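You operate a simulated robot arm through the tools that you are given. There is no shell and no other tool. Be economical: measure what you need, move in short steps, check, and stop when the job is done.

You are at the controls of a simulated robot arm. One attempt, no reset.

## Task
Brush the potato in the machine clean; file it in the blue cup.
Fine: a cup of the sample wheel; switch off before you open the hood, shut it again; turn the wheel back to its blank field; the rest ends as it began.

The check looks at the end state, three seconds after you hand in, the way a careful person would. Anything else that was tipped, shoved, dropped, spilled or broken makes it a failure.

## Robot
A 7-joint arm with a two-finger parallel gripper, fixed in place. Base frame: the origin is at the foot of the arm, x ahead of it, y to its left, z up; the work surface is at about z = 0. Readings come in m, rad, newtons and seconds.
With the tool pointing down near the work surface it reaches from about 0.24 to 0.62 m from the base axis. Its first joint turns from -1.152 to 1.152 rad. Payload 2.6 kg.
The tool frame sits at the grasp point between the pads (the TCP): z along the fingers, y along the line on which they close. The tips reach 0.03 m beyond it. The gripper opens to 0.094 m. The fingers are 0.028 m wide and 0.01 m thick; the gripper's body (0.05 by 0.096 m) begins 0.055 m behind the TCP.
Orientation is that of the tool frame in the base frame, as [roll, pitch, yaw] about the fixed x, y, z axes, in that order (R = Rz(yaw) Ry(pitch) Rx(roll)). With the fingers straight down and closing along the base's y, the tool's x points along the base's -x, its y along +y and its z along -z.

## Interface
- The arm moves only by the tool play_rows. Its argument "commands" is a list of rows, each an object (a shift or turn left out is 0, a gripper value left out holds the last) with "offset": the shift along the tool's x, y, z in m, a list of three; "turn": the turn, a rotation vector about the tool's x, y, z in rad, a list of three; "claw": the opening, from 0 (shut) to 1 (fully open). In form: [{"offset": [tx, ty, tz], "turn": [rx, ry, rz], "claw": claw}, ...]. A call has 1 to 10 rows; each row shifts and turns the commanded pose from where the row before left it, along the tool's axes as they then stand. Rows are played at 5 a second. More than 0.05 m and 0.15 rad between two rows, or a gripper value outside its range, and nothing of the call is played. Where a pose cannot be reached the arm comes as near as it can. A force on the tool above 60 N (or 10 N above the force at the start of the call, whichever is more), or a blocked arm, ends the call early, and 0.2 s more pass. Each finger travels about 0.072 m/s and halts on what it meets, pressing with about 39 N; the grip force reading is that of the motor and also rises with nothing between the fingers. The clock runs only during rows and for 0.2 s after the last one: add rows that do not move to give the fingers time. It gives the time, the measured TCP pose, the force on the tool (base axes), the opening and the grip force at its end, in the units of the frame above (readings bear some noise).
- Cameras (640 x 400 px; columns grow to the right, rows downward): "scene" is fixed at [0.0208, 0.4317, 0.5811]; the picture's right is [-0.87, -0.50, 0.00], its down [-0.31, 0.54, -0.79] and it looks along [0.39, -0.68, -0.62] (base axes); focal length 287 px, centre (320, 200). "wrist" rides on the gripper at [-0.037, 0, -0.058] in the tool frame; the picture's right is [0.00, -1.00, 0.00], its down [0.97, 0.00, -0.24] and it looks along [0.24, 0.00, 0.97] (tool axes); focal length 218 px, centre (320, 200).
- camera(camera): a new picture of that camera. The clock stands still meanwhile.
- pixel_to_xyz(camera, pixels): for up to 12 pixels [column, row] of the newest picture of that camera ("zoom" is the newest enlarged one), the place [x, y, z] in the base frame of the surface seen there, good to about 0.002 m, but the place of the scene camera against the robot may be out by one fixed shift of up to 0.025 m in any direction. The clock stands still meanwhile.
- close_up(camera, box): a new picture of the part [left, top, right, bottom] of that camera's present view, enlarged. The clock stands still meanwhile.
- close_job(): hands the job in; it is judged then, once.

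Keep the steps short. Do not move on a guess: measure, check each grasp and each placing, and mend mistakes. In all there are 80 turns and 46 pictures (those below and enlarged ones count). Leave the gripper open and the arm clear of the work at the hand-in unless told otherwise, and finish with a single line.

The tools are called after ">>>" as name(argument=value, ...) on one line, values as JSON. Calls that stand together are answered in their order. play_rows: Moves the arm, as the interface text tells. Its arguments: {"type":"object","properties":{"commands":{"type":"array"}},"required":["commands"]} The other tools are called the same way: camera (camera) takes a picture; pixel_to_xyz (camera, pixels) gives the place of the surface under pixels of a picture; close_up (camera, box) takes an enlarged picture of a part of a camera's view; close_job () hands the job in.

At the start:

```text
clock: 0.0
tcp_pos: [0.4016, -0.1436, 0.3505]
tcp_rot: [3.141, 0.0, -3.141]
wrist_force: [-0.3, -0.5, -0.2]
width: 0.094
grip_force: 0.1
```

scene: 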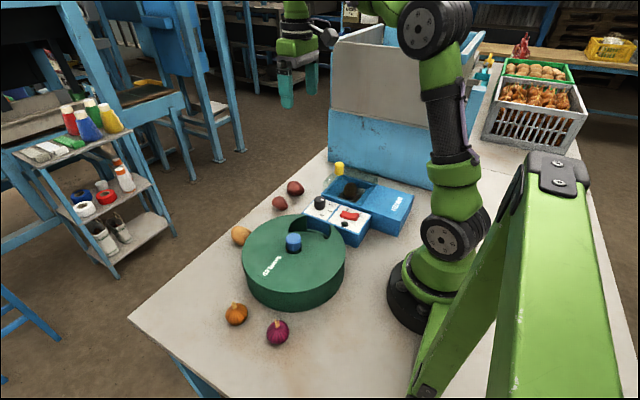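
wrist: 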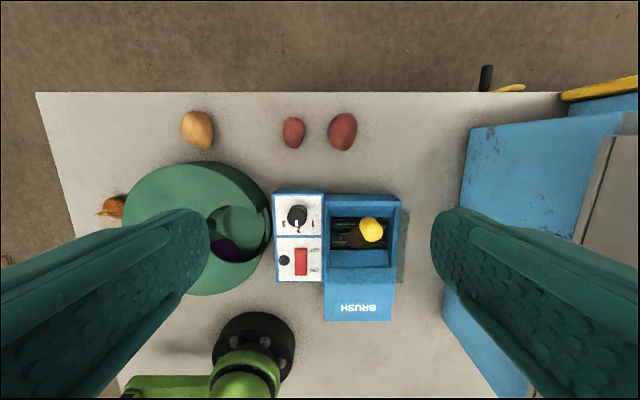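

I see a blue brush machine with an open hood, a control panel and a green covered wheel. I'll enlarge both views to read the details.

>>> close_up(camera="wrist", box=[260, 170, 420, 330])

>>> close_up(camera="scene", box=[220, 150, 420, 350])

>>> close_up(camera="wrist", box=[90, 150, 290, 310])

```text
2.50 times, centred on (340, 250) of wrist
```

zoom: 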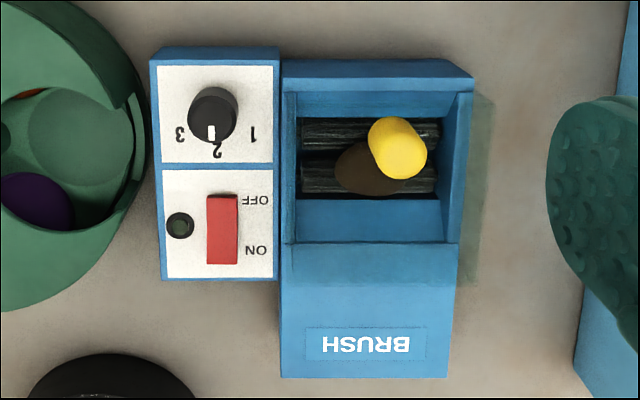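

```text
2.00 times, centred on (320, 250) of scene
```

zoom: 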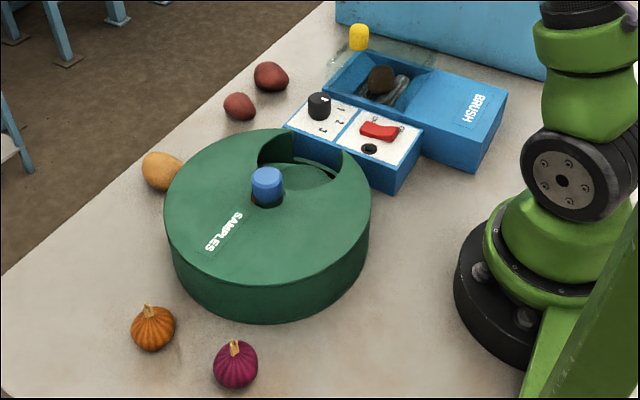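

```text
2.50 times, centred on (190, 230) of wrist
```

zoom: 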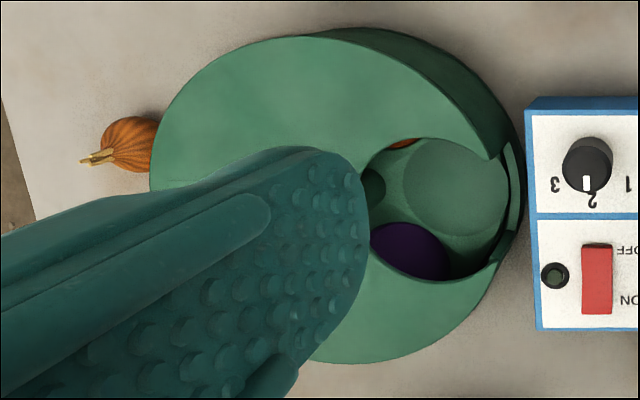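

The yellow knob looks like it sits on a clear hood. I'll zoom in tighter on the machine and its hood, the wheel knob and the opening.

>>> close_up(camera="scene", box=[300, 150, 420, 250])

>>> close_up(camera="wrist", box=[300, 180, 420, 290])

>>> close_up(camera="scene", box=[240, 205, 350, 275])

```text
4.00 times, centred on (360, 200) of scene
```

zoom: 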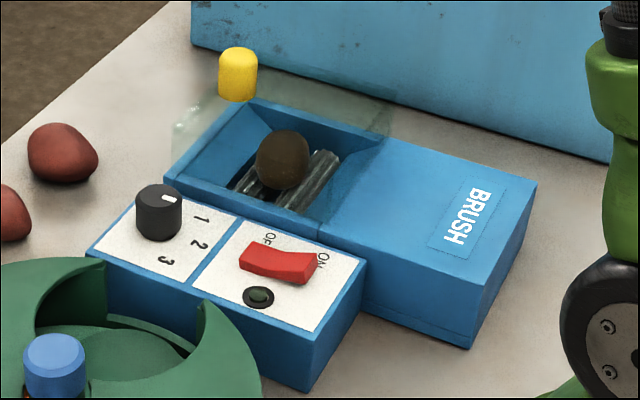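

```text
3.64 times, centred on (360, 235) of wrist
```

zoom: 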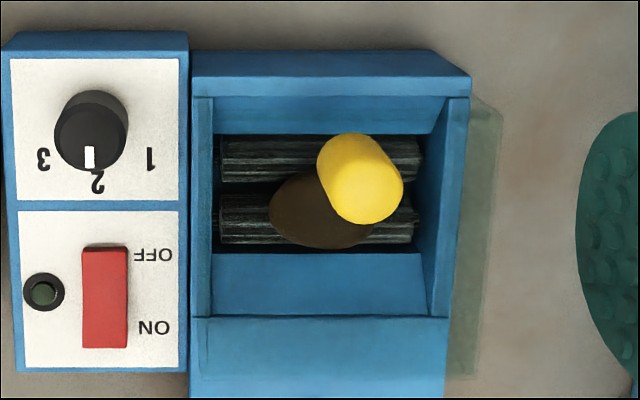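

```text
5.71 times, centred on (295, 240) of scene
```

zoom: 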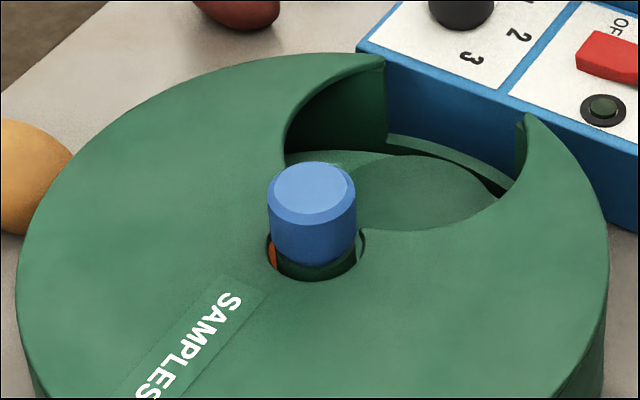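

Now I'll measure the key points in the wrist picture: yellow knob, glass, dial, rocker ends and machine edges.

>>> pixel_to_xyz(camera="wrist", pixels=[[372, 230], [352, 240], [403, 235], [405, 215], [404, 280], [297, 212], [301, 251], [301, 272], [284, 260], [360, 300], [400, 198], [337, 262]])

>>> pixel_to_xyz(camera="scene", pixels=[[339, 168], [345, 190], [372, 172], [395, 180], [293, 240], [320, 201], [385, 205], [330, 175], [346, 212], [378, 216], [310, 250], [295, 220]])

```text
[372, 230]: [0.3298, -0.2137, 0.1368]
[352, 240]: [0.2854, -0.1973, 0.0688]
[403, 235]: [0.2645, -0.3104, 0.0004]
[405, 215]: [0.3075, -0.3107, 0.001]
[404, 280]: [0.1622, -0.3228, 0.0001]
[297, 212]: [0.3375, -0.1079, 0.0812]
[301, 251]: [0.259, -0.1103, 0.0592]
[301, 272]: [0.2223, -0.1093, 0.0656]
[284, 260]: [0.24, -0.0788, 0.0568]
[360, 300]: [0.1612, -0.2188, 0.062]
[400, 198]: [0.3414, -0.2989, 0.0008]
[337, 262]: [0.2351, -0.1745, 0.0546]
```

```text
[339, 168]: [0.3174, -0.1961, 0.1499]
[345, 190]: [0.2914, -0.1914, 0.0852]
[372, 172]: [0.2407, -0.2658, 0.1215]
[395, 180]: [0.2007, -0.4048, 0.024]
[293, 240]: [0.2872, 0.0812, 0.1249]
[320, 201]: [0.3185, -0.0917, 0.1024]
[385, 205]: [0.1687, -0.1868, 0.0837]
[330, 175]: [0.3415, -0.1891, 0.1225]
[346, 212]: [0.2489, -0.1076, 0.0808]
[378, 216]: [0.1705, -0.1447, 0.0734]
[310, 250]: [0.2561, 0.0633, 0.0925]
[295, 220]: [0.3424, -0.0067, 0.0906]
```

The rocker's ON end stands higher (0.066 against 0.059) and the lamp is dark, so the machine is off. Hood glass is about z 0.10 with the knob on top at (0.33, -0.214). I'll move the arm over the wheel and look.

>>> play_rows(commands=[{"offset": [0.01, 0.05, 0]}, {"offset": [0.02, 0.05, 0]}, {"offset": [0.02, 0.05, 0]}, {"offset": [0.0, 0.05, 0]}, {"offset": [0, 0.03, 0]}, {}])

>>> camera(camera="wrist")

>>> camera(camera="scene")

```text
refused: row 1 steps farther than a row can; nothing moved
```

```text
37 pictures are left
```

wrist: 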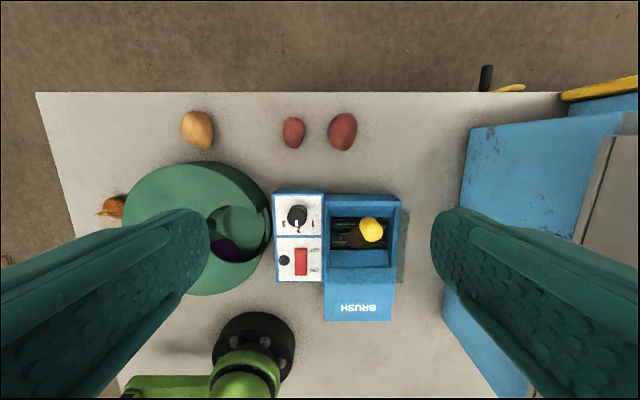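

```text
36 pictures are left
```

scene: 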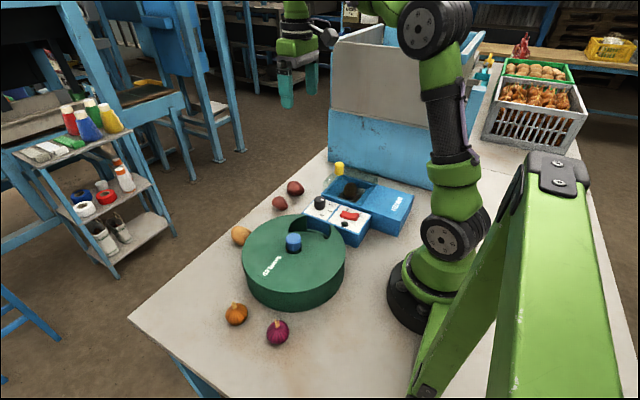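

That call was refused because the step norm was too long. I'll repeat it with smaller steps.

>>> play_rows(commands=[{"offset": [0.01, 0.045, 0]}, {"offset": [0.01, 0.045, 0]}, {"offset": [0.01, 0.045, 0]}, {"offset": [0.01, 0.045, 0]}, {"offset": [0, 0.04, 0]}, {}])

>>> camera(camera="wrist")

```text
clock: 1.4
tcp_pos: [0.3615, 0.0766, 0.3489]
tcp_rot: [-3.14, -0.002, -3.141]
wrist_force: [-0.1, 0.2, 0.3]
width: 0.0941
grip_force: 0.2
```

```text
35 pictures are left
```

wrist: 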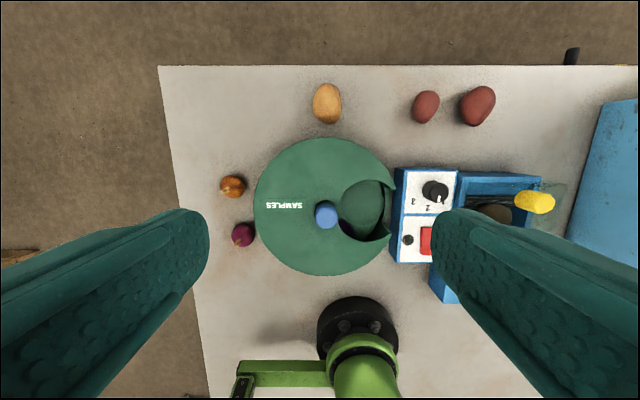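

>>> close_up(camera="wrist", box=[290, 160, 410, 270])

>>> close_up(camera="wrist", box=[420, 150, 580, 310])

>>> pixel_to_xyz(camera="wrist", pixels=[[326, 214], [365, 205], [376, 213], [280, 190], [290, 240], [338, 140], [533, 203], [545, 183], [390, 205], [325, 270], [520, 186], [256, 200]])

```text
3.64 times, centred on (350, 215) of wrist
```

zoom: 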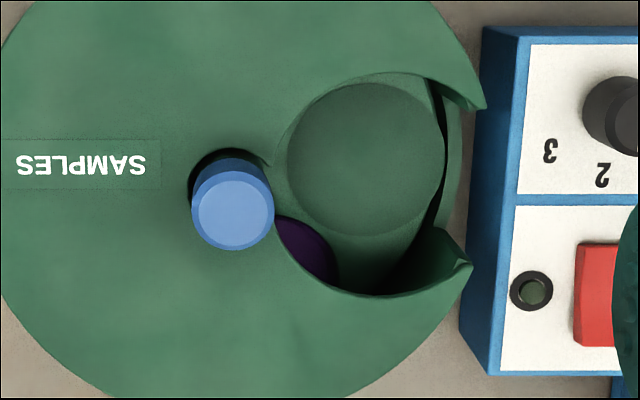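

```text
2.50 times, centred on (500, 230) of wrist
```

zoom: 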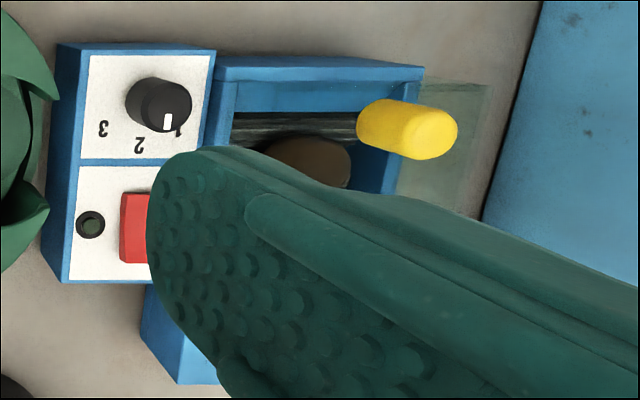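

```text
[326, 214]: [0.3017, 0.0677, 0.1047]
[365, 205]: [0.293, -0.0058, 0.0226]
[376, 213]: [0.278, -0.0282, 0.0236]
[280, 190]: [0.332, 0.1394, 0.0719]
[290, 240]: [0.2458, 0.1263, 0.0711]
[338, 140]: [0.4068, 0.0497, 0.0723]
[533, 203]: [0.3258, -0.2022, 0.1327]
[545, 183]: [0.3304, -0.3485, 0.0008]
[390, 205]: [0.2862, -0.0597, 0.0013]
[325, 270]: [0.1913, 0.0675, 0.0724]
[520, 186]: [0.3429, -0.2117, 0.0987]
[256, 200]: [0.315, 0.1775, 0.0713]
```

The wheel's centre knob is at about (0.302, 0.068) with its top at z 0.105. The lid is at z 0.072 and the window faces -y. Next I'll shut the fingers and move above the rocker's ON end.

>>> play_rows(commands=[{"offset": [0.015, -0.04, 0], "claw": 0}, {"offset": [0.02, -0.04, 0.01]}, {"offset": [0.02, -0.04, 0.015]}, {"offset": [0.02, -0.035, 0.02]}, {"offset": [0.025, -0.03, 0.02]}, {"offset": [0.03, 0, 0.03]}, {"offset": [0.01, 0, 0.03]}, {}])

>>> camera(camera="wrist")

```text
clock: 3.2
tcp_pos: [0.2231, -0.1077, 0.2281]
tcp_rot: [-3.141, 0.0, 3.139]
wrist_force: [-0.3, -0.1, -1.3]
width: 0.0
grip_force: 33.2
```

```text
32 pictures are left
```

wrist: 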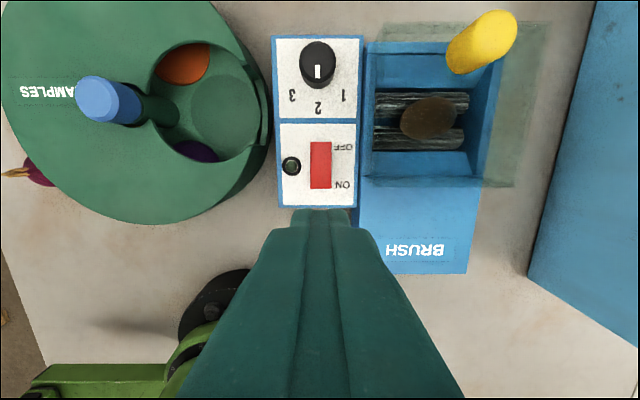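

I have a good view of the hood and rocker. I'll enlarge it and measure the glass and rocker.

>>> close_up(camera="wrist", box=[360, 0, 560, 200])

>>> pixel_to_xyz(camera="wrist", pixels=[[320, 148], [320, 182], [320, 165], [312, 187], [329, 187], [430, 118], [408, 245], [430, 160], [484, 40], [200, 110], [185, 65], [193, 150]])

```text
2.00 times, centred on (460, 100) of wrist
```

zoom: 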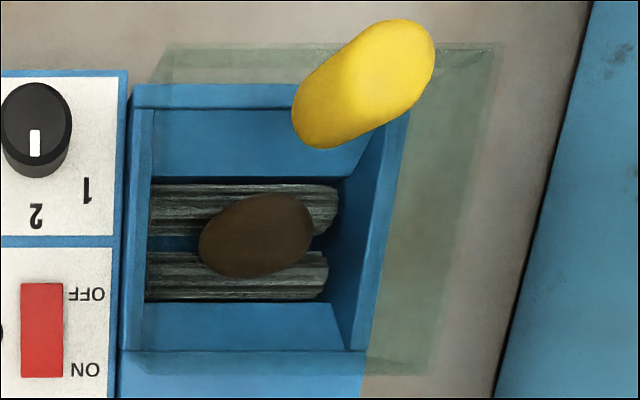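

```text
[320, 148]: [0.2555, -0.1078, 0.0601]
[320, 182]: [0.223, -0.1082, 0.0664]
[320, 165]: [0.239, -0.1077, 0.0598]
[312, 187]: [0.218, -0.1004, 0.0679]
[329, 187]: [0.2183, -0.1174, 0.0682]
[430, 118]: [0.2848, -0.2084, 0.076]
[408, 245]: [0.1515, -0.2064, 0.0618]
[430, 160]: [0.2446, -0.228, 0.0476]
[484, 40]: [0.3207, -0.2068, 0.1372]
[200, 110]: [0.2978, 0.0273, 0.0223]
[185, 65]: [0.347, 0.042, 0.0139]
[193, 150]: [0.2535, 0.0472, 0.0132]
```

The rocker pivots at x of about 0.24 and its ON end is at x 0.218, z 0.068. I'll lower the shut fingertips to just above it, then press in small steps.

>>> play_rows(commands=[{"offset": [0.006, 0, 0.04]}, {"offset": [0, 0, 0.04]}, {"offset": [0, 0, 0.035]}, {"offset": [0, 0, 0.012]}, {}, {"offset": [0, 0, 0.005]}, {"offset": [0, 0, 0.004]}, {}])

```text
clock: 5.0
tcp_pos: [0.2161, -0.1094, 0.089]
tcp_rot: [-3.142, 0.002, -3.141]
wrist_force: [-0.1, -0.1, 0.6]
width: 0.0
grip_force: 33.2
```

The tip is at 0.059 with no force left, so the rocker has probably flipped. I'll lift and look at the lamp.

>>> play_rows(commands=[{"offset": [0, 0, -0.04]}, {"offset": [0, 0, -0.04]}, {"offset": [0, 0, -0.04]}, {}])

>>> camera(camera="wrist")

>>> pixel_to_xyz(camera="wrist", pixels=[[320, 148], [320, 182], [320, 165]])

```text
clock: 6.0
tcp_pos: [0.2153, -0.1082, 0.2099]
tcp_rot: [3.141, 0.0, -3.141]
wrist_force: [-0.3, -0.4, 0.6]
width: 0.0
grip_force: 33.1
```

```text
30 pictures are left
```

wrist: 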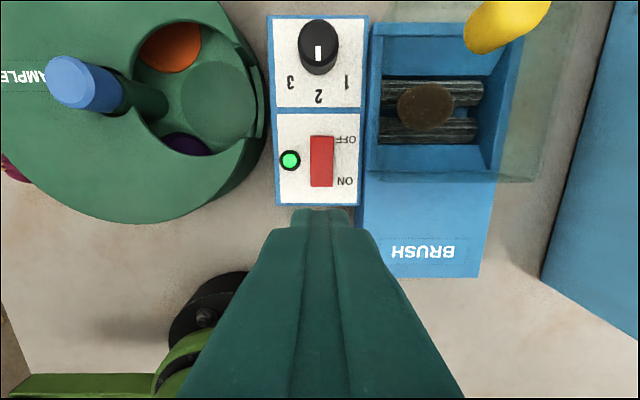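

```text
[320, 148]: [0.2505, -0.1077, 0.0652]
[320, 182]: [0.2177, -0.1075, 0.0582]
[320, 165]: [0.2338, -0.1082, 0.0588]
```

The lamp is lit and the machine is running. I'll wait about 2 s and move over the OFF end (x 0.258), ready to press.

>>> play_rows(commands=[{"offset": [-0.043, 0, 0]}, {}, {}, {}, {}, {}, {}, {}, {}, {}])

>>> close_up(camera="wrist", box=[240, 0, 560, 240])

```text
clock: 8.2
tcp_pos: [0.2579, -0.1076, 0.2099]
tcp_rot: [3.141, 0.0, -3.14]
wrist_force: [-0.1, 0.6, 0.1]
width: 0.0
grip_force: 32.6
```

```text
1.67 times, centred on (400, 120) of wrist
```

zoom: 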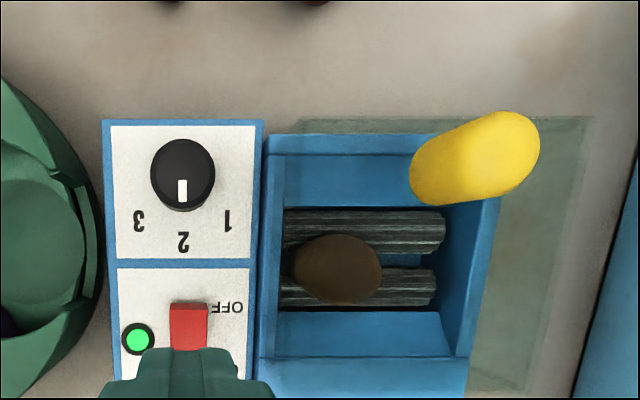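

The potato is slightly lighter. I'll wait longer.

>>> play_rows(commands=[{}, {}, {}, {}, {}, {}, {}, {}, {}, {}])

>>> play_rows(commands=[{}, {}, {}, {}, {}, {}, {}, {}, {}, {}])

>>> close_up(camera="wrist", box=[240, 0, 560, 240])

```text
clock: 10.4
tcp_pos: [0.2586, -0.108, 0.2107]
tcp_rot: [3.141, -0.002, 3.14]
wrist_force: [0.4, 0.4, -0.3]
width: 0.0
grip_force: 33.1
```

```text
clock: 12.6
tcp_pos: [0.2588, -0.1074, 0.2097]
tcp_rot: [-3.141, -0.002, 3.141]
wrist_force: [-0.4, 0.4, -0.4]
width: 0.0
grip_force: 32.9
```

```text
1.67 times, centred on (400, 120) of wrist
```

zoom: 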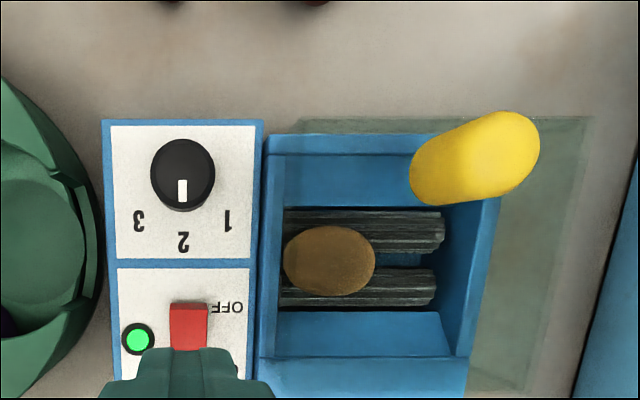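

It's cleaning visibly. I'll wait another 4.4 s.

>>> play_rows(commands=[{}, {}, {}, {}, {}, {}, {}, {}, {}, {}])

>>> play_rows(commands=[{}, {}, {}, {}, {}, {}, {}, {}, {}, {}])

>>> close_up(camera="wrist", box=[240, 0, 560, 240])

```text
clock: 14.8
tcp_pos: [0.2577, -0.1079, 0.209]
tcp_rot: [3.14, 0.0, -3.141]
wrist_force: [0.1, -0.1, 0.0]
width: 0.0
grip_force: 33.6
```

```text
clock: 17.0
tcp_pos: [0.2592, -0.1086, 0.2099]
tcp_rot: [3.142, 0.001, 3.141]
wrist_force: [0.2, -0.1, 0.5]
width: 0.0
grip_force: 33.3
```

```text
1.67 times, centred on (400, 120) of wrist
```

zoom: 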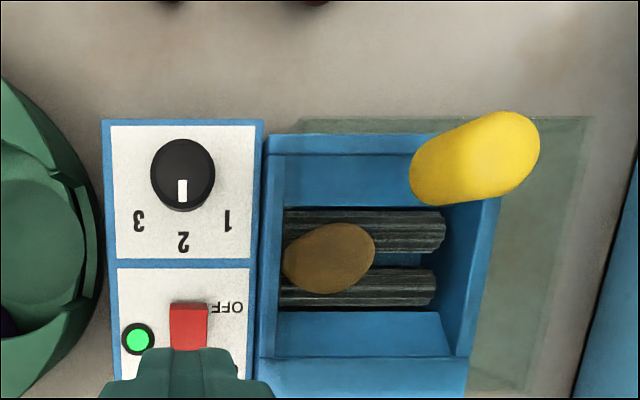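

This is a little lighter than before, or another side is showing. I'll keep brushing for about 6.6 s.

>>> play_rows(commands=[{}, {}, {}, {}, {}, {}, {}, {}, {}, {}])

>>> play_rows(commands=[{}, {}, {}, {}, {}, {}, {}, {}, {}, {}])

>>> play_rows(commands=[{}, {}, {}, {}, {}, {}, {}, {}, {}, {}])

>>> close_up(camera="wrist", box=[240, 0, 560, 240])

```text
clock: 19.2
tcp_pos: [0.2588, -0.1079, 0.2098]
tcp_rot: [-3.142, 0.001, 3.141]
wrist_force: [0.2, 0.0, 0.8]
width: 0.0001
grip_force: 32.6
```

```text
clock: 21.4
tcp_pos: [0.2591, -0.1086, 0.2104]
tcp_rot: [-3.141, 0.0, 3.141]
wrist_force: [-0.3, 0.3, 0.2]
width: 0.0001
grip_force: 33.2
```

```text
clock: 23.6
tcp_pos: [0.2587, -0.1078, 0.2097]
tcp_rot: [-3.141, 0.0, -3.141]
wrist_force: [-0.4, -0.9, 0.0]
width: 0.0
grip_force: 33.3
```

```text
1.67 times, centred on (400, 120) of wrist
```

zoom: 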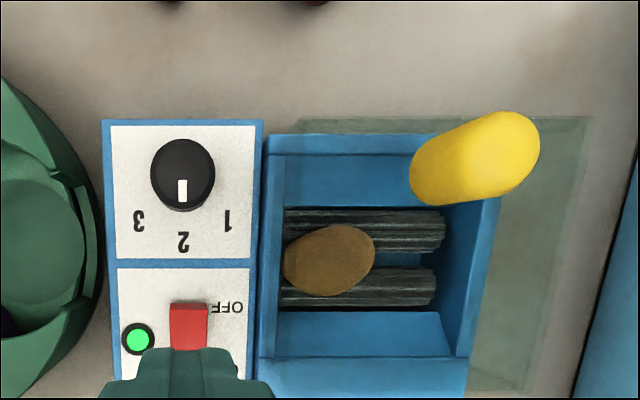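

The colour has stayed steady tan from 12.6 s to 23.6 s, so it looks brushed. Next I'll press the OFF end.

>>> play_rows(commands=[{"offset": [-0.003, 0, 0.04]}, {"offset": [0, 0, 0.04]}, {"offset": [0, 0, 0.03]}, {"offset": [0, 0, 0.005]}, {"offset": [0, 0, 0.005]}, {}])

>>> play_rows(commands=[{"offset": [0, 0, -0.04]}, {"offset": [0, 0, -0.04]}, {"offset": [0.03, 0, -0.04]}, {}])

>>> camera(camera="wrist")

```text
clock: 25.0
tcp_pos: [0.2609, -0.1098, 0.0897]
tcp_rot: [3.141, 0.0, 3.139]
wrist_force: [-0.1, -0.5, -0.1]
width: 0.0
grip_force: 32.7
```

```text
clock: 26.0
tcp_pos: [0.2315, -0.109, 0.2104]
tcp_rot: [3.141, 0.0, 3.141]
wrist_force: [0.8, -0.1, 0.8]
width: 0.0
grip_force: 33.2
```

```text
25 pictures are left
```

wrist: 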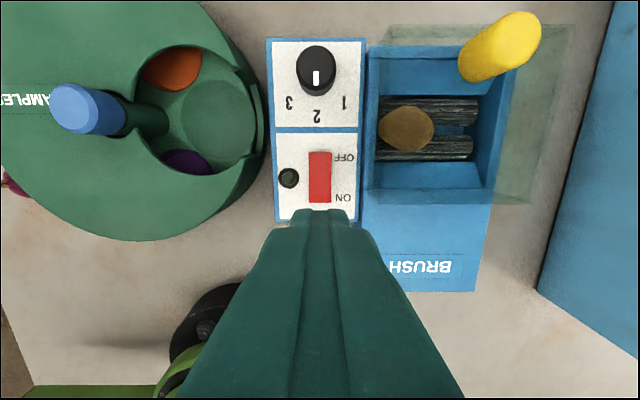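

The lamp is dark and the machine is off. Before moving the hood I need its geometry, so I'll take a tight scene zoom.

>>> close_up(camera="scene", box=[315, 155, 415, 220])

```text
6.15 times, centred on (365, 188) of scene
```

zoom: 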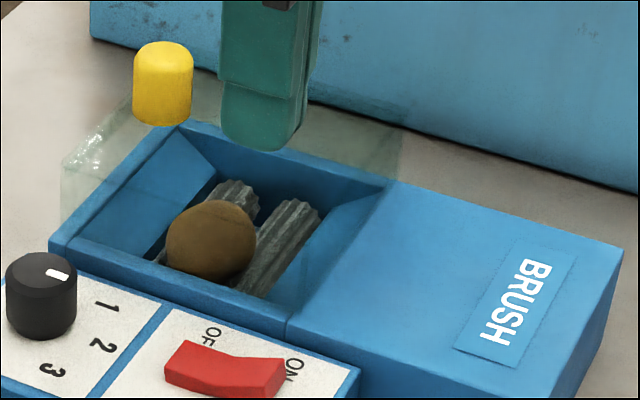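

>>> pixel_to_xyz(camera="zoom", pixels=[[163, 55], [163, 120], [138, 90], [190, 90], [90, 170], [64, 190], [350, 130], [395, 150], [120, 120], [260, 170], [330, 210], [300, 260]])

```text
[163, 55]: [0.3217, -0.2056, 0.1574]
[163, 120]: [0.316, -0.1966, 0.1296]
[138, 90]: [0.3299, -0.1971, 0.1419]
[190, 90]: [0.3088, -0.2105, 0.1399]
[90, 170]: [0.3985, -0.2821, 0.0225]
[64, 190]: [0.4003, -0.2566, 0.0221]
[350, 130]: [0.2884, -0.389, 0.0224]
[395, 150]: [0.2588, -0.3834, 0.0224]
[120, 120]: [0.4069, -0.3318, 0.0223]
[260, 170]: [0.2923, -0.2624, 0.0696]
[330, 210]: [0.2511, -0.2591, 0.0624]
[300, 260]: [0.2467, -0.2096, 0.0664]
```

The hood is a clear box over x 0.235–0.345 with its top near z 0.10. It's hinged at the BRUSH body (x about 0.235), and the knob sits near the front. I'll get the knob position from the wrist picture.

>>> pixel_to_xyz(camera="wrist", pixels=[[522, 30], [512, 22], [532, 38], [535, 25], [515, 38], [484, 52], [475, 68], [490, 70]])

```text
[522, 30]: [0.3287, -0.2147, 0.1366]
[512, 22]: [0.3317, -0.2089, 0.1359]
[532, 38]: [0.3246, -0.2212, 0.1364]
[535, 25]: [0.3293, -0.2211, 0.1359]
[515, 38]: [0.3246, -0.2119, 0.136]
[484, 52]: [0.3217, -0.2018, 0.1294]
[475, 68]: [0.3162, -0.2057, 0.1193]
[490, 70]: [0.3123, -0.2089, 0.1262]
```

The knob axis is at about (0.325, -0.213), spanning z 0.10–0.137 with a diameter of 0.025. I'll move in front of it, half open the gripper and tilt 30° with the hand leaning to +x. The hood's swing can then be followed past the vertical.

>>> play_rows(commands=[{"offset": [-0.035, -0.026, -0.005], "claw": 0.6}, {"offset": [-0.035, -0.026, 0]}, {"offset": [-0.035, -0.026, 0]}, {"offset": [-0.035, -0.026, 0]}, {"turn": [0, 0.131, 0]}, {"turn": [0, 0.131, 0]}, {"turn": [0, 0.131, 0]}, {"turn": [0, 0.131, 0]}, {}])

>>> camera(camera="wrist")

```text
clock: 28.0
tcp_pos: [0.372, -0.2134, 0.2148]
tcp_rot: [3.141, -0.525, 3.141]
wrist_force: [0.4, 0.3, 0.5]
width: 0.0563
grip_force: 0.0
```

```text
23 pictures are left
```

wrist: 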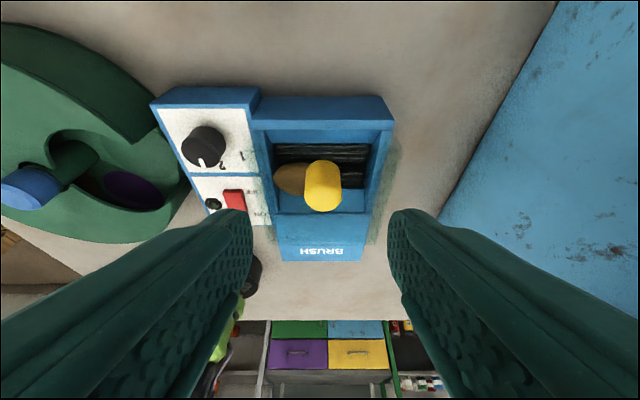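

The knob is centred between the fingers at (322, 185). I'll advance along the tool axis to the knob and close on it.

>>> play_rows(commands=[{"offset": [-0.004, 0, 0.04]}, {"offset": [0, 0, 0.03]}, {"offset": [0, 0, 0.018]}, {}, {"claw": 0}, {}, {}, {}])

```text
clock: 29.8
tcp_pos: [0.3317, -0.2152, 0.1377]
tcp_rot: [-3.133, -0.523, 3.138]
wrist_force: [0.3, -29.3, -7.1]
width: 0.0275
grip_force: 44.5
```

The knob is gripped (width 0.0275), but there's a 29 N side load toward -y. I'll shift the tool 2.5 mm that way to relieve it.

>>> play_rows(commands=[{"offset": [0, -0.0025, 0]}, {}])

```text
clock: 30.4
tcp_pos: [0.3317, -0.2142, 0.1378]
tcp_rot: [-3.138, -0.525, 3.14]
wrist_force: [-0.4, -18.1, 1.8]
width: 0.0277
grip_force: 45.0
```

>>> play_rows(commands=[{"offset": [0, -0.003, 0]}, {}])

```text
clock: 31.0
tcp_pos: [0.332, -0.2156, 0.1385]
tcp_rot: [3.139, -0.523, -3.141]
wrist_force: [-4.7, 6.9, 21.1]
width: 0.0272
grip_force: 45.3
```

The side load is small now. I'll swing the hood about a hinge assumed at (0.235, z 0.06), starting with two small steps and a force check.

>>> play_rows(commands=[{"offset": [0.0118, 0, -0.0039], "turn": [0, -0.1, 0]}, {"offset": [0.0118, 0, -0.0039], "turn": [0, -0.1, 0]}, {}])

>>> close_up(camera="scene", box=[300, 140, 420, 220])

```text
clock: 31.8
tcp_pos: [0.3148, -0.2148, 0.151]
tcp_rot: [3.135, -0.325, -3.14]
wrist_force: [-0.6, 14.6, -28.6]
width: 0.0276
grip_force: 45.0
```

```text
5.00 times, centred on (360, 180) of scene
```

zoom: 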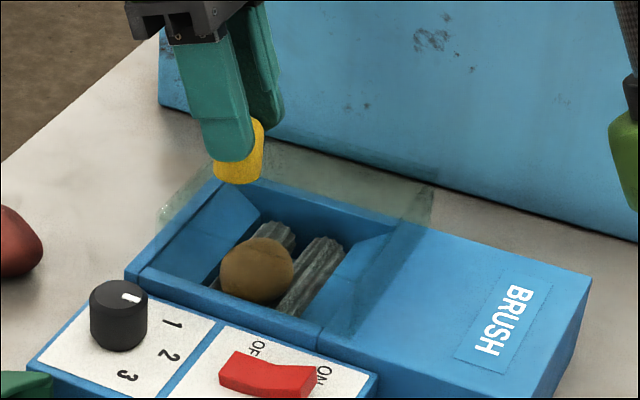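

The hood turns about its back edge as expected. I'll continue in small steps and watch the force.

>>> play_rows(commands=[{"offset": [0.0118, 0, -0.0039], "turn": [0, -0.1, 0]}, {"offset": [0.0118, 0, -0.0039], "turn": [0, -0.1, 0]}, {}])

```text
clock: 32.6
tcp_pos: [0.2931, -0.2156, 0.166]
tcp_rot: [3.134, -0.129, 3.14]
wrist_force: [-5.0, 23.3, 15.5]
width: 0.0271
grip_force: 45.7
```

The path matches the model. I'll ease y by 2 mm and continue.

>>> play_rows(commands=[{"offset": [0.0118, 0.002, -0.0039], "turn": [0, -0.1, 0]}, {"offset": [0.0118, 0, -0.0039], "turn": [0, -0.1, 0]}, {"offset": [0.0118, 0, -0.0039], "turn": [0, -0.1, 0]}, {}])

```text
clock: 33.6
tcp_pos: [0.2587, -0.2171, 0.1815]
tcp_rot: [3.141, 0.176, 3.139]
wrist_force: [-1.0, -0.4, -0.4]
width: 0.0001
grip_force: 33.4
```

The knob slipped out (width 0). I'll check where the hood is.

>>> close_up(camera="scene", box=[300, 140, 420, 220])

>>> camera(camera="wrist")

```text
5.00 times, centred on (360, 180) of scene
```

zoom: 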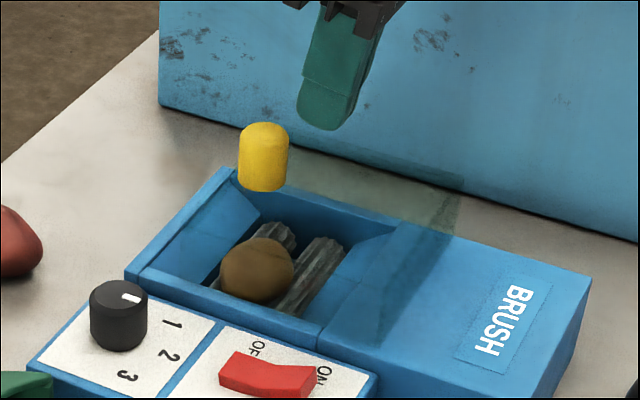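

```text
20 pictures are left
```

wrist: 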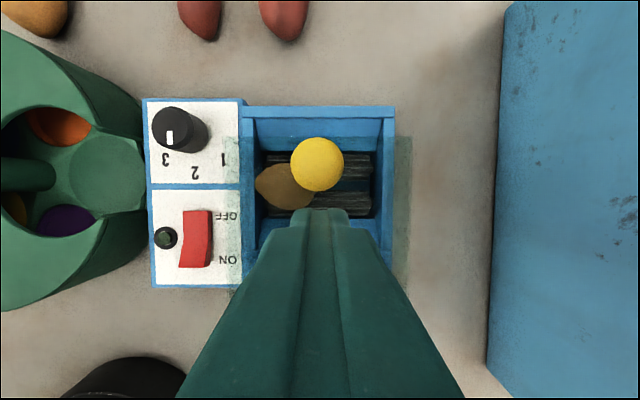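

The hood didn't pivot. It slid straight back toward -x with the knob still upright, so it's a sliding hood and stays where it's left. I'll measure the knob now.

>>> pixel_to_xyz(camera="wrist", pixels=[[317, 165], [300, 163], [334, 163], [317, 148], [317, 180], [400, 150], [232, 150]])

```text
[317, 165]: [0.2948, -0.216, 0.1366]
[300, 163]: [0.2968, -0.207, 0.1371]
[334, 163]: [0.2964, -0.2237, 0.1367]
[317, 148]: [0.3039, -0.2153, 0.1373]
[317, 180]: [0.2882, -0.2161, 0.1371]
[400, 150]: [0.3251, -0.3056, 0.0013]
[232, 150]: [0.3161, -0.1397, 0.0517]
```

The knob is now at (0.296, -0.2155), 3 cm back. I'll straighten the tool, move over the knob, open, go down and grip it upright.

>>> play_rows(commands=[{"turn": [0, 0.1, 0], "offset": [0, 0, -0.02], "claw": 0.6}, {"turn": [0, 0.075, 0], "offset": [0, 0, -0.01]}, {"offset": [-0.037, 0.001, 0]}, {}, {}])

```text
clock: 34.8
tcp_pos: [0.291, -0.2151, 0.21]
tcp_rot: [-3.141, 0.002, 3.14]
wrist_force: [0.6, 0.2, 0.0]
width: 0.0566
grip_force: 0.0
```

>>> play_rows(commands=[{"offset": [-0.005, -0.0005, 0.04]}, {"offset": [0, 0, 0.033]}, {}, {"claw": 0}, {}, {}])

```text
clock: 36.2
tcp_pos: [0.2963, -0.2151, 0.1353]
tcp_rot: [3.14, -0.001, 3.141]
wrist_force: [-0.8, 4.9, -5.5]
width: 0.0276
grip_force: 44.6
```

The grip is centred with low force. I'll slide it straight toward -x by 6 cm.

>>> play_rows(commands=[{"offset": [0.015, 0, 0]}, {"offset": [0.015, 0, 0]}, {"offset": [0.015, 0, 0]}, {"offset": [0.015, 0, 0]}, {}])

```text
clock: 37.4
tcp_pos: [0.2361, -0.2161, 0.1362]
tcp_rot: [-3.141, -0.002, 3.139]
wrist_force: [-1.1, -9.6, -27.8]
width: 0.0275
grip_force: 45.5
```

It slides freely. I'll go on toward the stop in small steps.

>>> play_rows(commands=[{"offset": [0.01, 0, 0]}, {"offset": [0.01, 0, 0]}, {"offset": [0.01, 0, 0]}, {}])

```text
clock: 38.4
tcp_pos: [0.2124, -0.2146, 0.1404]
tcp_rot: [-3.139, 0.014, -3.139]
wrist_force: [34.4, 9.0, 20.8]
width: 0.0278
grip_force: 45.2
```

A force of +34 N in x at x 0.212 shows the stop is reached. I'll relax, open, lift, move aside toward the panel and look.

>>> play_rows(commands=[{"offset": [-0.006, 0, 0]}, {"claw": 0.7}, {}, {"offset": [0, 0, -0.04]}, {"offset": [-0.03, 0, -0.03]}, {"offset": [-0.03, 0, 0]}, {"offset": [-0.03, 0, 0]}, {}])

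>>> camera(camera="wrist")

```text
clock: 40.2
tcp_pos: [0.3012, -0.2145, 0.2057]
tcp_rot: [-3.141, 0.002, -3.141]
wrist_force: [-0.4, 0.7, -0.5]
width: 0.0659
grip_force: 0.1
```

```text
19 pictures are left
```

wrist: 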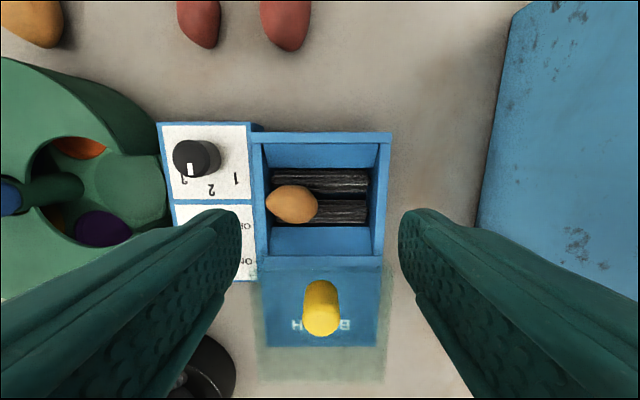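

The hood is fully open and the potato is clean tan, at about (292, 204). I'll measure it along with the tray walls.

>>> close_up(camera="wrist", box=[240, 120, 400, 280])

>>> pixel_to_xyz(camera="wrist", pixels=[[292, 204], [270, 204], [314, 204], [292, 189], [292, 219], [258, 200], [386, 200], [320, 138], [320, 266], [320, 160], [265, 175], [320, 240]])

```text
2.50 times, centred on (320, 200) of wrist
```

zoom: 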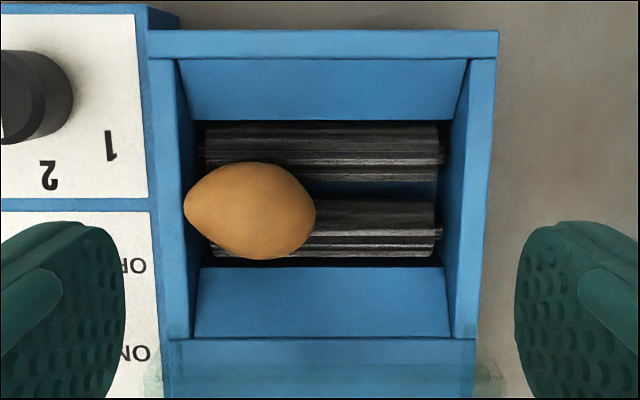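

```text
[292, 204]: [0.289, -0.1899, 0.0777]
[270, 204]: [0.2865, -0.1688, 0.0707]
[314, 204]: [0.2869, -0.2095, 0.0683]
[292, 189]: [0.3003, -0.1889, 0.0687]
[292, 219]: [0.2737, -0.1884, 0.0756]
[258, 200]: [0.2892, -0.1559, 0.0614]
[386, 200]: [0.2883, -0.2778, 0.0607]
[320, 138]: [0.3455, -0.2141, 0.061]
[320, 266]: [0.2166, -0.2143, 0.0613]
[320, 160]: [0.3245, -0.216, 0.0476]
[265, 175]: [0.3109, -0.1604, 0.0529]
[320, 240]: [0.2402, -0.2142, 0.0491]
```

The potato's centre is about (0.287, -0.190) with its top at z 0.078; the short axis runs along x. Before fetching it I'll bring the blue cup to the window, so I'm moving over the wheel knob.

>>> play_rows(commands=[{"offset": [0, 0.047, -0.005]}, {"offset": [0, 0.047, -0.005]}, {"offset": [0, 0.047, 0]}, {"offset": [0, 0.047, 0]}, {"offset": [0, 0.047, 0]}, {"offset": [0, 0.047, 0]}, {}])

>>> camera(camera="wrist")

```text
clock: 41.8
tcp_pos: [0.3005, 0.0639, 0.2178]
tcp_rot: [3.142, 0.002, -3.14]
wrist_force: [0.6, 0.2, 0.0]
width: 0.0658
grip_force: 0.2
```

```text
17 pictures are left
```

wrist: 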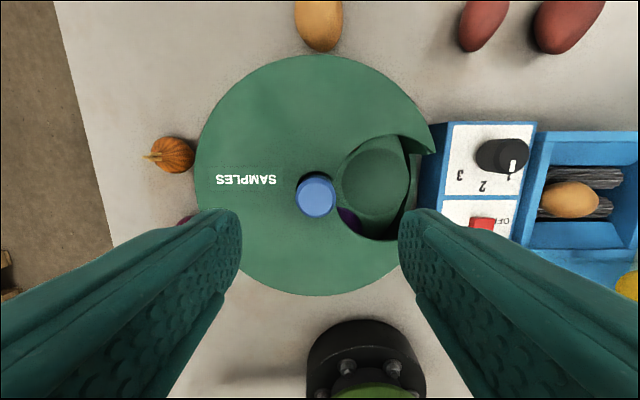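

>>> pixel_to_xyz(camera="wrist", pixels=[[315, 197], [300, 197], [330, 197], [315, 183], [315, 211], [376, 178], [345, 178], [408, 178], [376, 150], [376, 206], [348, 220], [318, 54]])

```text
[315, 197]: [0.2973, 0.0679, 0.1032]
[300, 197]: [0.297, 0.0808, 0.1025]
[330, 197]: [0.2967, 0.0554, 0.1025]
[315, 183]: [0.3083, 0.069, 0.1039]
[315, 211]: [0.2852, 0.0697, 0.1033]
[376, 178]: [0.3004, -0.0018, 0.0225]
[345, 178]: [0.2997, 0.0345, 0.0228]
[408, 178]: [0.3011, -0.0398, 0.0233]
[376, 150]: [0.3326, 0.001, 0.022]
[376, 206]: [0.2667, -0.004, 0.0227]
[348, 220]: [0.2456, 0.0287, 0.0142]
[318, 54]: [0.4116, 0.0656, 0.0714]
```

The knob's centre is (0.297, 0.069), its top z 0.103, diameter about 0.03. The blank is centred at (0.300, -0.002) and is about 0.07 across. I'll go down and grip the knob with the tips at z 0.078, above the lid.

>>> play_rows(commands=[{"offset": [0.0035, 0.005, 0.03]}, {"offset": [0, 0, 0.04]}, {"offset": [0, 0, 0.04]}, {}, {"claw": 0}, {}, {}, {}])

```text
clock: 43.6
tcp_pos: [0.2976, 0.0672, 0.1079]
tcp_rot: [-3.135, 0.001, 3.136]
wrist_force: [-3.5, -44.3, -1.4]
width: 0.0335
grip_force: 44.9
```

It's gripped, with a 44 N side load. I'll relieve that by shifting to -y.

>>> play_rows(commands=[{"offset": [0, -0.002, 0]}, {"offset": [0, -0.002, 0]}, {}])

```text
clock: 44.4
tcp_pos: [0.2966, 0.0676, 0.1074]
tcp_rot: [-3.141, -0.002, 3.141]
wrist_force: [-2.6, -19.9, -15.7]
width: 0.0336
grip_force: 45.1
```

Now I'll turn 60° about the tool axis, easing another 2 mm.

>>> play_rows(commands=[{"offset": [0, -0.002, 0], "turn": [0, 0, 0.13]}, {"turn": [0, 0, 0.131]}, {"turn": [0, 0, 0.131]}, {"turn": [0, 0, 0.131]}, {"turn": [0, 0, 0.131]}, {"turn": [0, 0, 0.131]}, {"turn": [0, 0, 0.131]}, {"turn": [0, 0, 0.131]}, {}])

>>> camera(camera="scene")

```text
clock: 46.4
tcp_pos: [0.2963, 0.0652, 0.1074]
tcp_rot: [-3.135, 0.0, 2.089]
wrist_force: [-25.9, 0.6, 1.7]
width: 0.0335
grip_force: 45.0
```

```text
16 pictures are left
```

scene: 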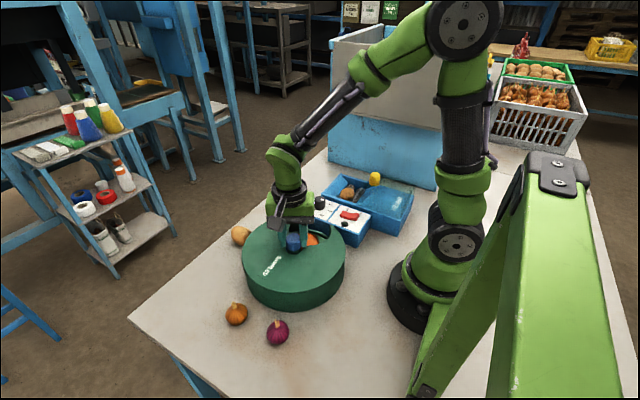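

Orange has come into the window, so the wheel follows the knob. I'll turn another 60° the same way and ease -y by 1 mm.

>>> play_rows(commands=[{"turn": [0, 0, 0.131]}, {"turn": [0, 0, 0.131]}, {"turn": [0, 0, 0.131]}, {"turn": [0, 0, 0.131]}, {"turn": [0, 0, 0.131]}, {"turn": [0, 0, 0.131]}, {"turn": [0, 0, 0.131]}, {"turn": [0, 0, 0.131]}, {}])

>>> close_up(camera="scene", box=[230, 170, 390, 310])

```text
clock: 48.4
tcp_pos: [0.2953, 0.0671, 0.1062]
tcp_rot: [-3.127, 0.008, 1.041]
wrist_force: [-39.2, 7.4, 11.0]
width: 0.034
grip_force: 45.0
```

```text
2.86 times, centred on (310, 240) of scene
```

zoom: 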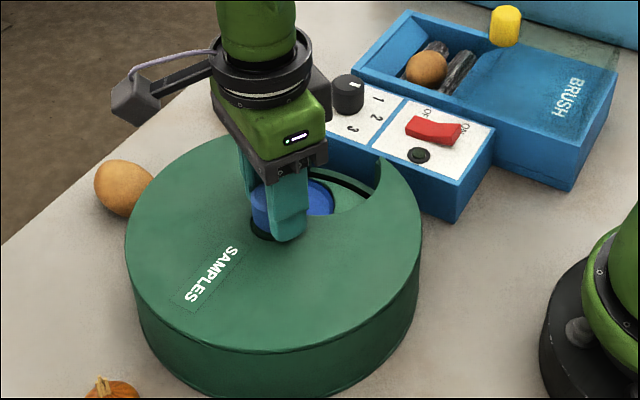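

The blue cup is at the window. I'll release, lift, turn to yaw π/2 (closing along x, as needed for the potato) and look.

>>> play_rows(commands=[{"claw": 0.6}, {}, {"offset": [0, 0, -0.04]}, {"offset": [0, 0, -0.04]}, {"offset": [0, 0, -0.04]}, {"turn": [0, 0, -0.132]}, {"turn": [0, 0, -0.133]}, {"turn": [0, 0, -0.133]}, {"turn": [0, 0, -0.132]}, {}])

>>> camera(camera="wrist")

```text
clock: 50.6
tcp_pos: [0.2979, 0.0667, 0.2283]
tcp_rot: [3.141, 0.001, 1.576]
wrist_force: [-0.1, 0.7, -1.2]
width: 0.0564
grip_force: 0.0
```

```text
14 pictures are left
```

wrist: 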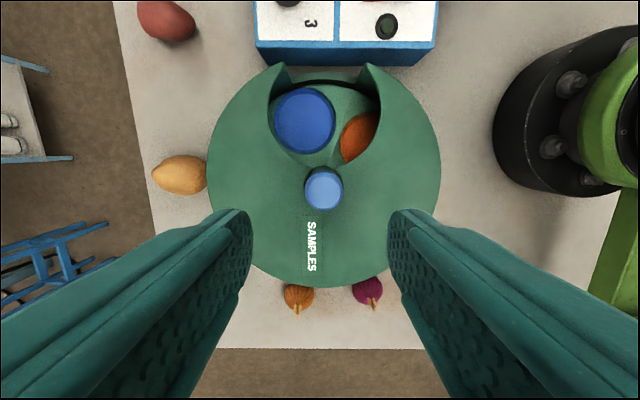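

The blue cup sits at (303, 120), a bit left of the window's centre at about (325, 115). I'll measure the blue and orange cups.

>>> pixel_to_xyz(camera="wrist", pixels=[[303, 120], [276, 120], [330, 120], [303, 92], [303, 150], [360, 135], [343, 150], [323, 190], [283, 70], [370, 70], [285, 145], [355, 100]])

>>> close_up(camera="wrist", box=[240, 50, 400, 220])

```text
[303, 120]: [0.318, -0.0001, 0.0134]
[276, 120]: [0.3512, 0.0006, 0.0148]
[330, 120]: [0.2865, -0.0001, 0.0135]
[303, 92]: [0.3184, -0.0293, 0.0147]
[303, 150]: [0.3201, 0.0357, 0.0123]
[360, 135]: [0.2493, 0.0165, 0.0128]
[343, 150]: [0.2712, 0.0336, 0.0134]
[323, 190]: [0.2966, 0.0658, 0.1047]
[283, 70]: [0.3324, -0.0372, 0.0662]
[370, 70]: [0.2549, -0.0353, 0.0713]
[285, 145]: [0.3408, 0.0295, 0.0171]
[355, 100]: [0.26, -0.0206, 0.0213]
```

```text
2.35 times, centred on (320, 135) of wrist
```

zoom: 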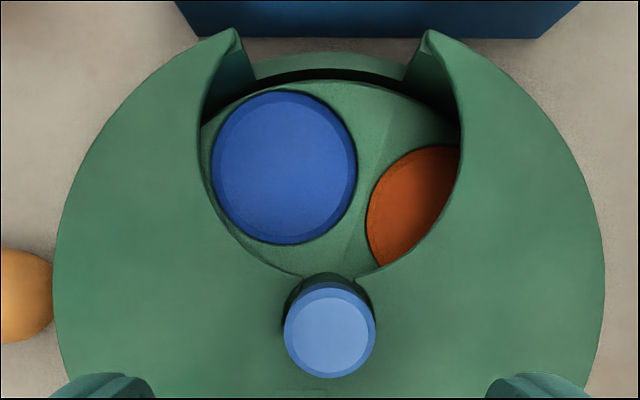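

Five fields at 72°: blue's centre is (0.318, 0.001), about 17° short of the window's middle. I'll regrip the knob, turn 0.29 rad further, release and lift.

>>> play_rows(commands=[{"offset": [0, -0.002, 0.04]}, {"offset": [0, 0, 0.04]}, {"offset": [0, 0, 0.04]}, {}, {"claw": 0}, {}, {}, {}])

>>> play_rows(commands=[{"turn": [0, 0, 0.1]}, {"turn": [0, 0, 0.1]}, {"turn": [0, 0, 0.09]}, {}, {"claw": 0.6}, {}, {"offset": [0, 0, -0.04]}, {"offset": [0, 0, -0.04]}, {"offset": [0, 0, -0.04]}, {}])

>>> camera(camera="wrist")

```text
clock: 52.4
tcp_pos: [0.2955, 0.0657, 0.1073]
tcp_rot: [-3.138, 0.001, 1.574]
wrist_force: [-14.9, -1.5, -8.7]
width: 0.0332
grip_force: 45.2
```

```text
clock: 54.6
tcp_pos: [0.2977, 0.0647, 0.2303]
tcp_rot: [3.139, 0.0, 1.285]
wrist_force: [0.3, -0.6, 0.6]
width: 0.0566
grip_force: 0.0
```

```text
12 pictures are left
```

wrist: 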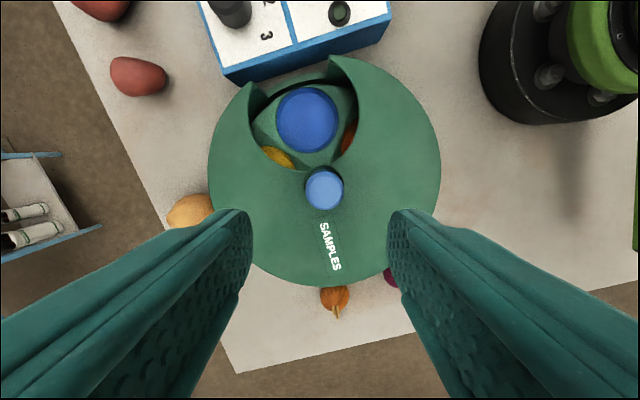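

>>> pixel_to_xyz(camera="wrist", pixels=[[307, 120], [277, 122], [337, 118], [303, 90], [311, 151], [323, 190], [258, 100], [357, 75]])

```text
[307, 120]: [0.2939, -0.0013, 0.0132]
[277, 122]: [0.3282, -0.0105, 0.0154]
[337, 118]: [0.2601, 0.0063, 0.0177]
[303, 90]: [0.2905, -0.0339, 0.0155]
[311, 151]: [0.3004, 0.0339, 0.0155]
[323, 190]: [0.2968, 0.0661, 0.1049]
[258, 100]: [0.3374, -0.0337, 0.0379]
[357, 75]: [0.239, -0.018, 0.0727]
```

Blue is centred at (0.294, 0.000). Now to the potato: I'll turn to yaw π/2 and move above (0.287, -0.190).

>>> play_rows(commands=[{"turn": [0, 0, -0.143]}, {"turn": [0, 0, -0.143]}, {"offset": [-0.045, -0.002, 0]}, {"offset": [-0.045, -0.002, 0]}, {"offset": [-0.045, -0.002, 0]}, {"offset": [-0.045, -0.002, 0]}, {"offset": [-0.045, -0.002, 0.015]}, {"offset": [-0.03, 0, 0.03]}, {}])

>>> camera(camera="wrist")

```text
clock: 56.6
tcp_pos: [0.2875, -0.1913, 0.1821]
tcp_rot: [-3.141, 0.0, 1.571]
wrist_force: [-0.7, 0.8, 0.6]
width: 0.0565
grip_force: 0.1
```

```text
11 pictures are left
```

wrist: 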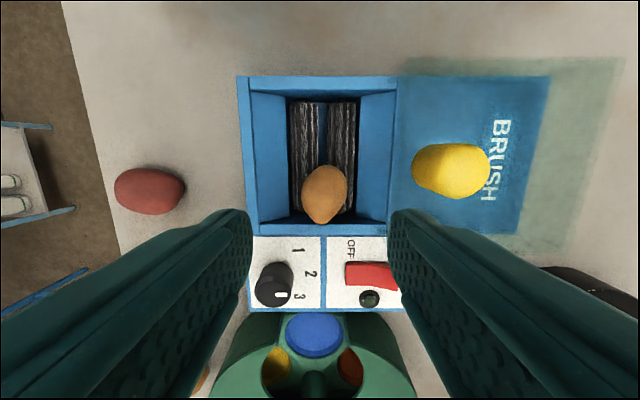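

>>> pixel_to_xyz(camera="wrist", pixels=[[325, 194], [304, 192], [345, 192], [325, 168], [322, 220], [380, 150], [270, 150]])

```text
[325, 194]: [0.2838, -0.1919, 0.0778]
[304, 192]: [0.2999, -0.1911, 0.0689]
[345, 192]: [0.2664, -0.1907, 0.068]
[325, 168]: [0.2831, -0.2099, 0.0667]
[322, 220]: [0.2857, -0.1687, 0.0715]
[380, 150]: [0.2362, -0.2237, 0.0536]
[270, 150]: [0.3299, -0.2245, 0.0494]
```

The potato's centre is (0.283, -0.190). I'll shift 4 mm, descend to TCP z 0.081 (tips at 0.051, clear of the sloped walls) and grip.

>>> play_rows(commands=[{"offset": [0.001, -0.0043, 0.04]}, {"offset": [0, 0, 0.035]}, {"offset": [0, 0, 0.026]}, {}, {"claw": 0.15}, {}, {}, {}])

```text
clock: 58.4
tcp_pos: [0.2827, -0.1899, 0.0817]
tcp_rot: [3.141, 0.001, 1.57]
wrist_force: [0.2, -1.9, -1.0]
width: 0.0368
grip_force: 39.1
```

The potato is gripped at 0.0368. I'll lift it and check.

>>> play_rows(commands=[{"offset": [0, 0, -0.03]}, {"offset": [0, 0, -0.035]}, {"offset": [0, 0, -0.03]}, {}])

>>> camera(camera="wrist")

```text
clock: 59.4
tcp_pos: [0.2828, -0.1889, 0.1781]
tcp_rot: [-3.141, 0.0, 1.571]
wrist_force: [0.0, -0.2, 0.2]
width: 0.0369
grip_force: 38.9
```

```text
10 pictures are left
```

wrist: 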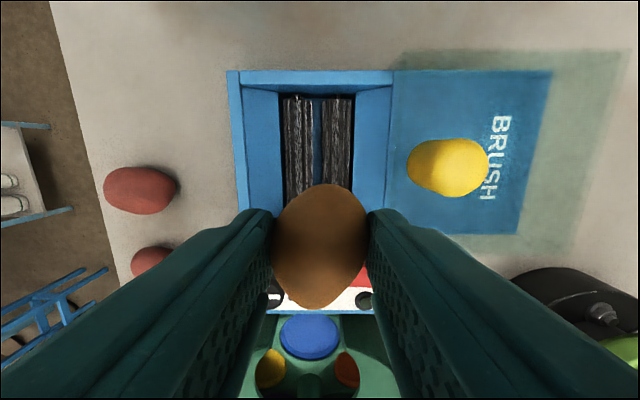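

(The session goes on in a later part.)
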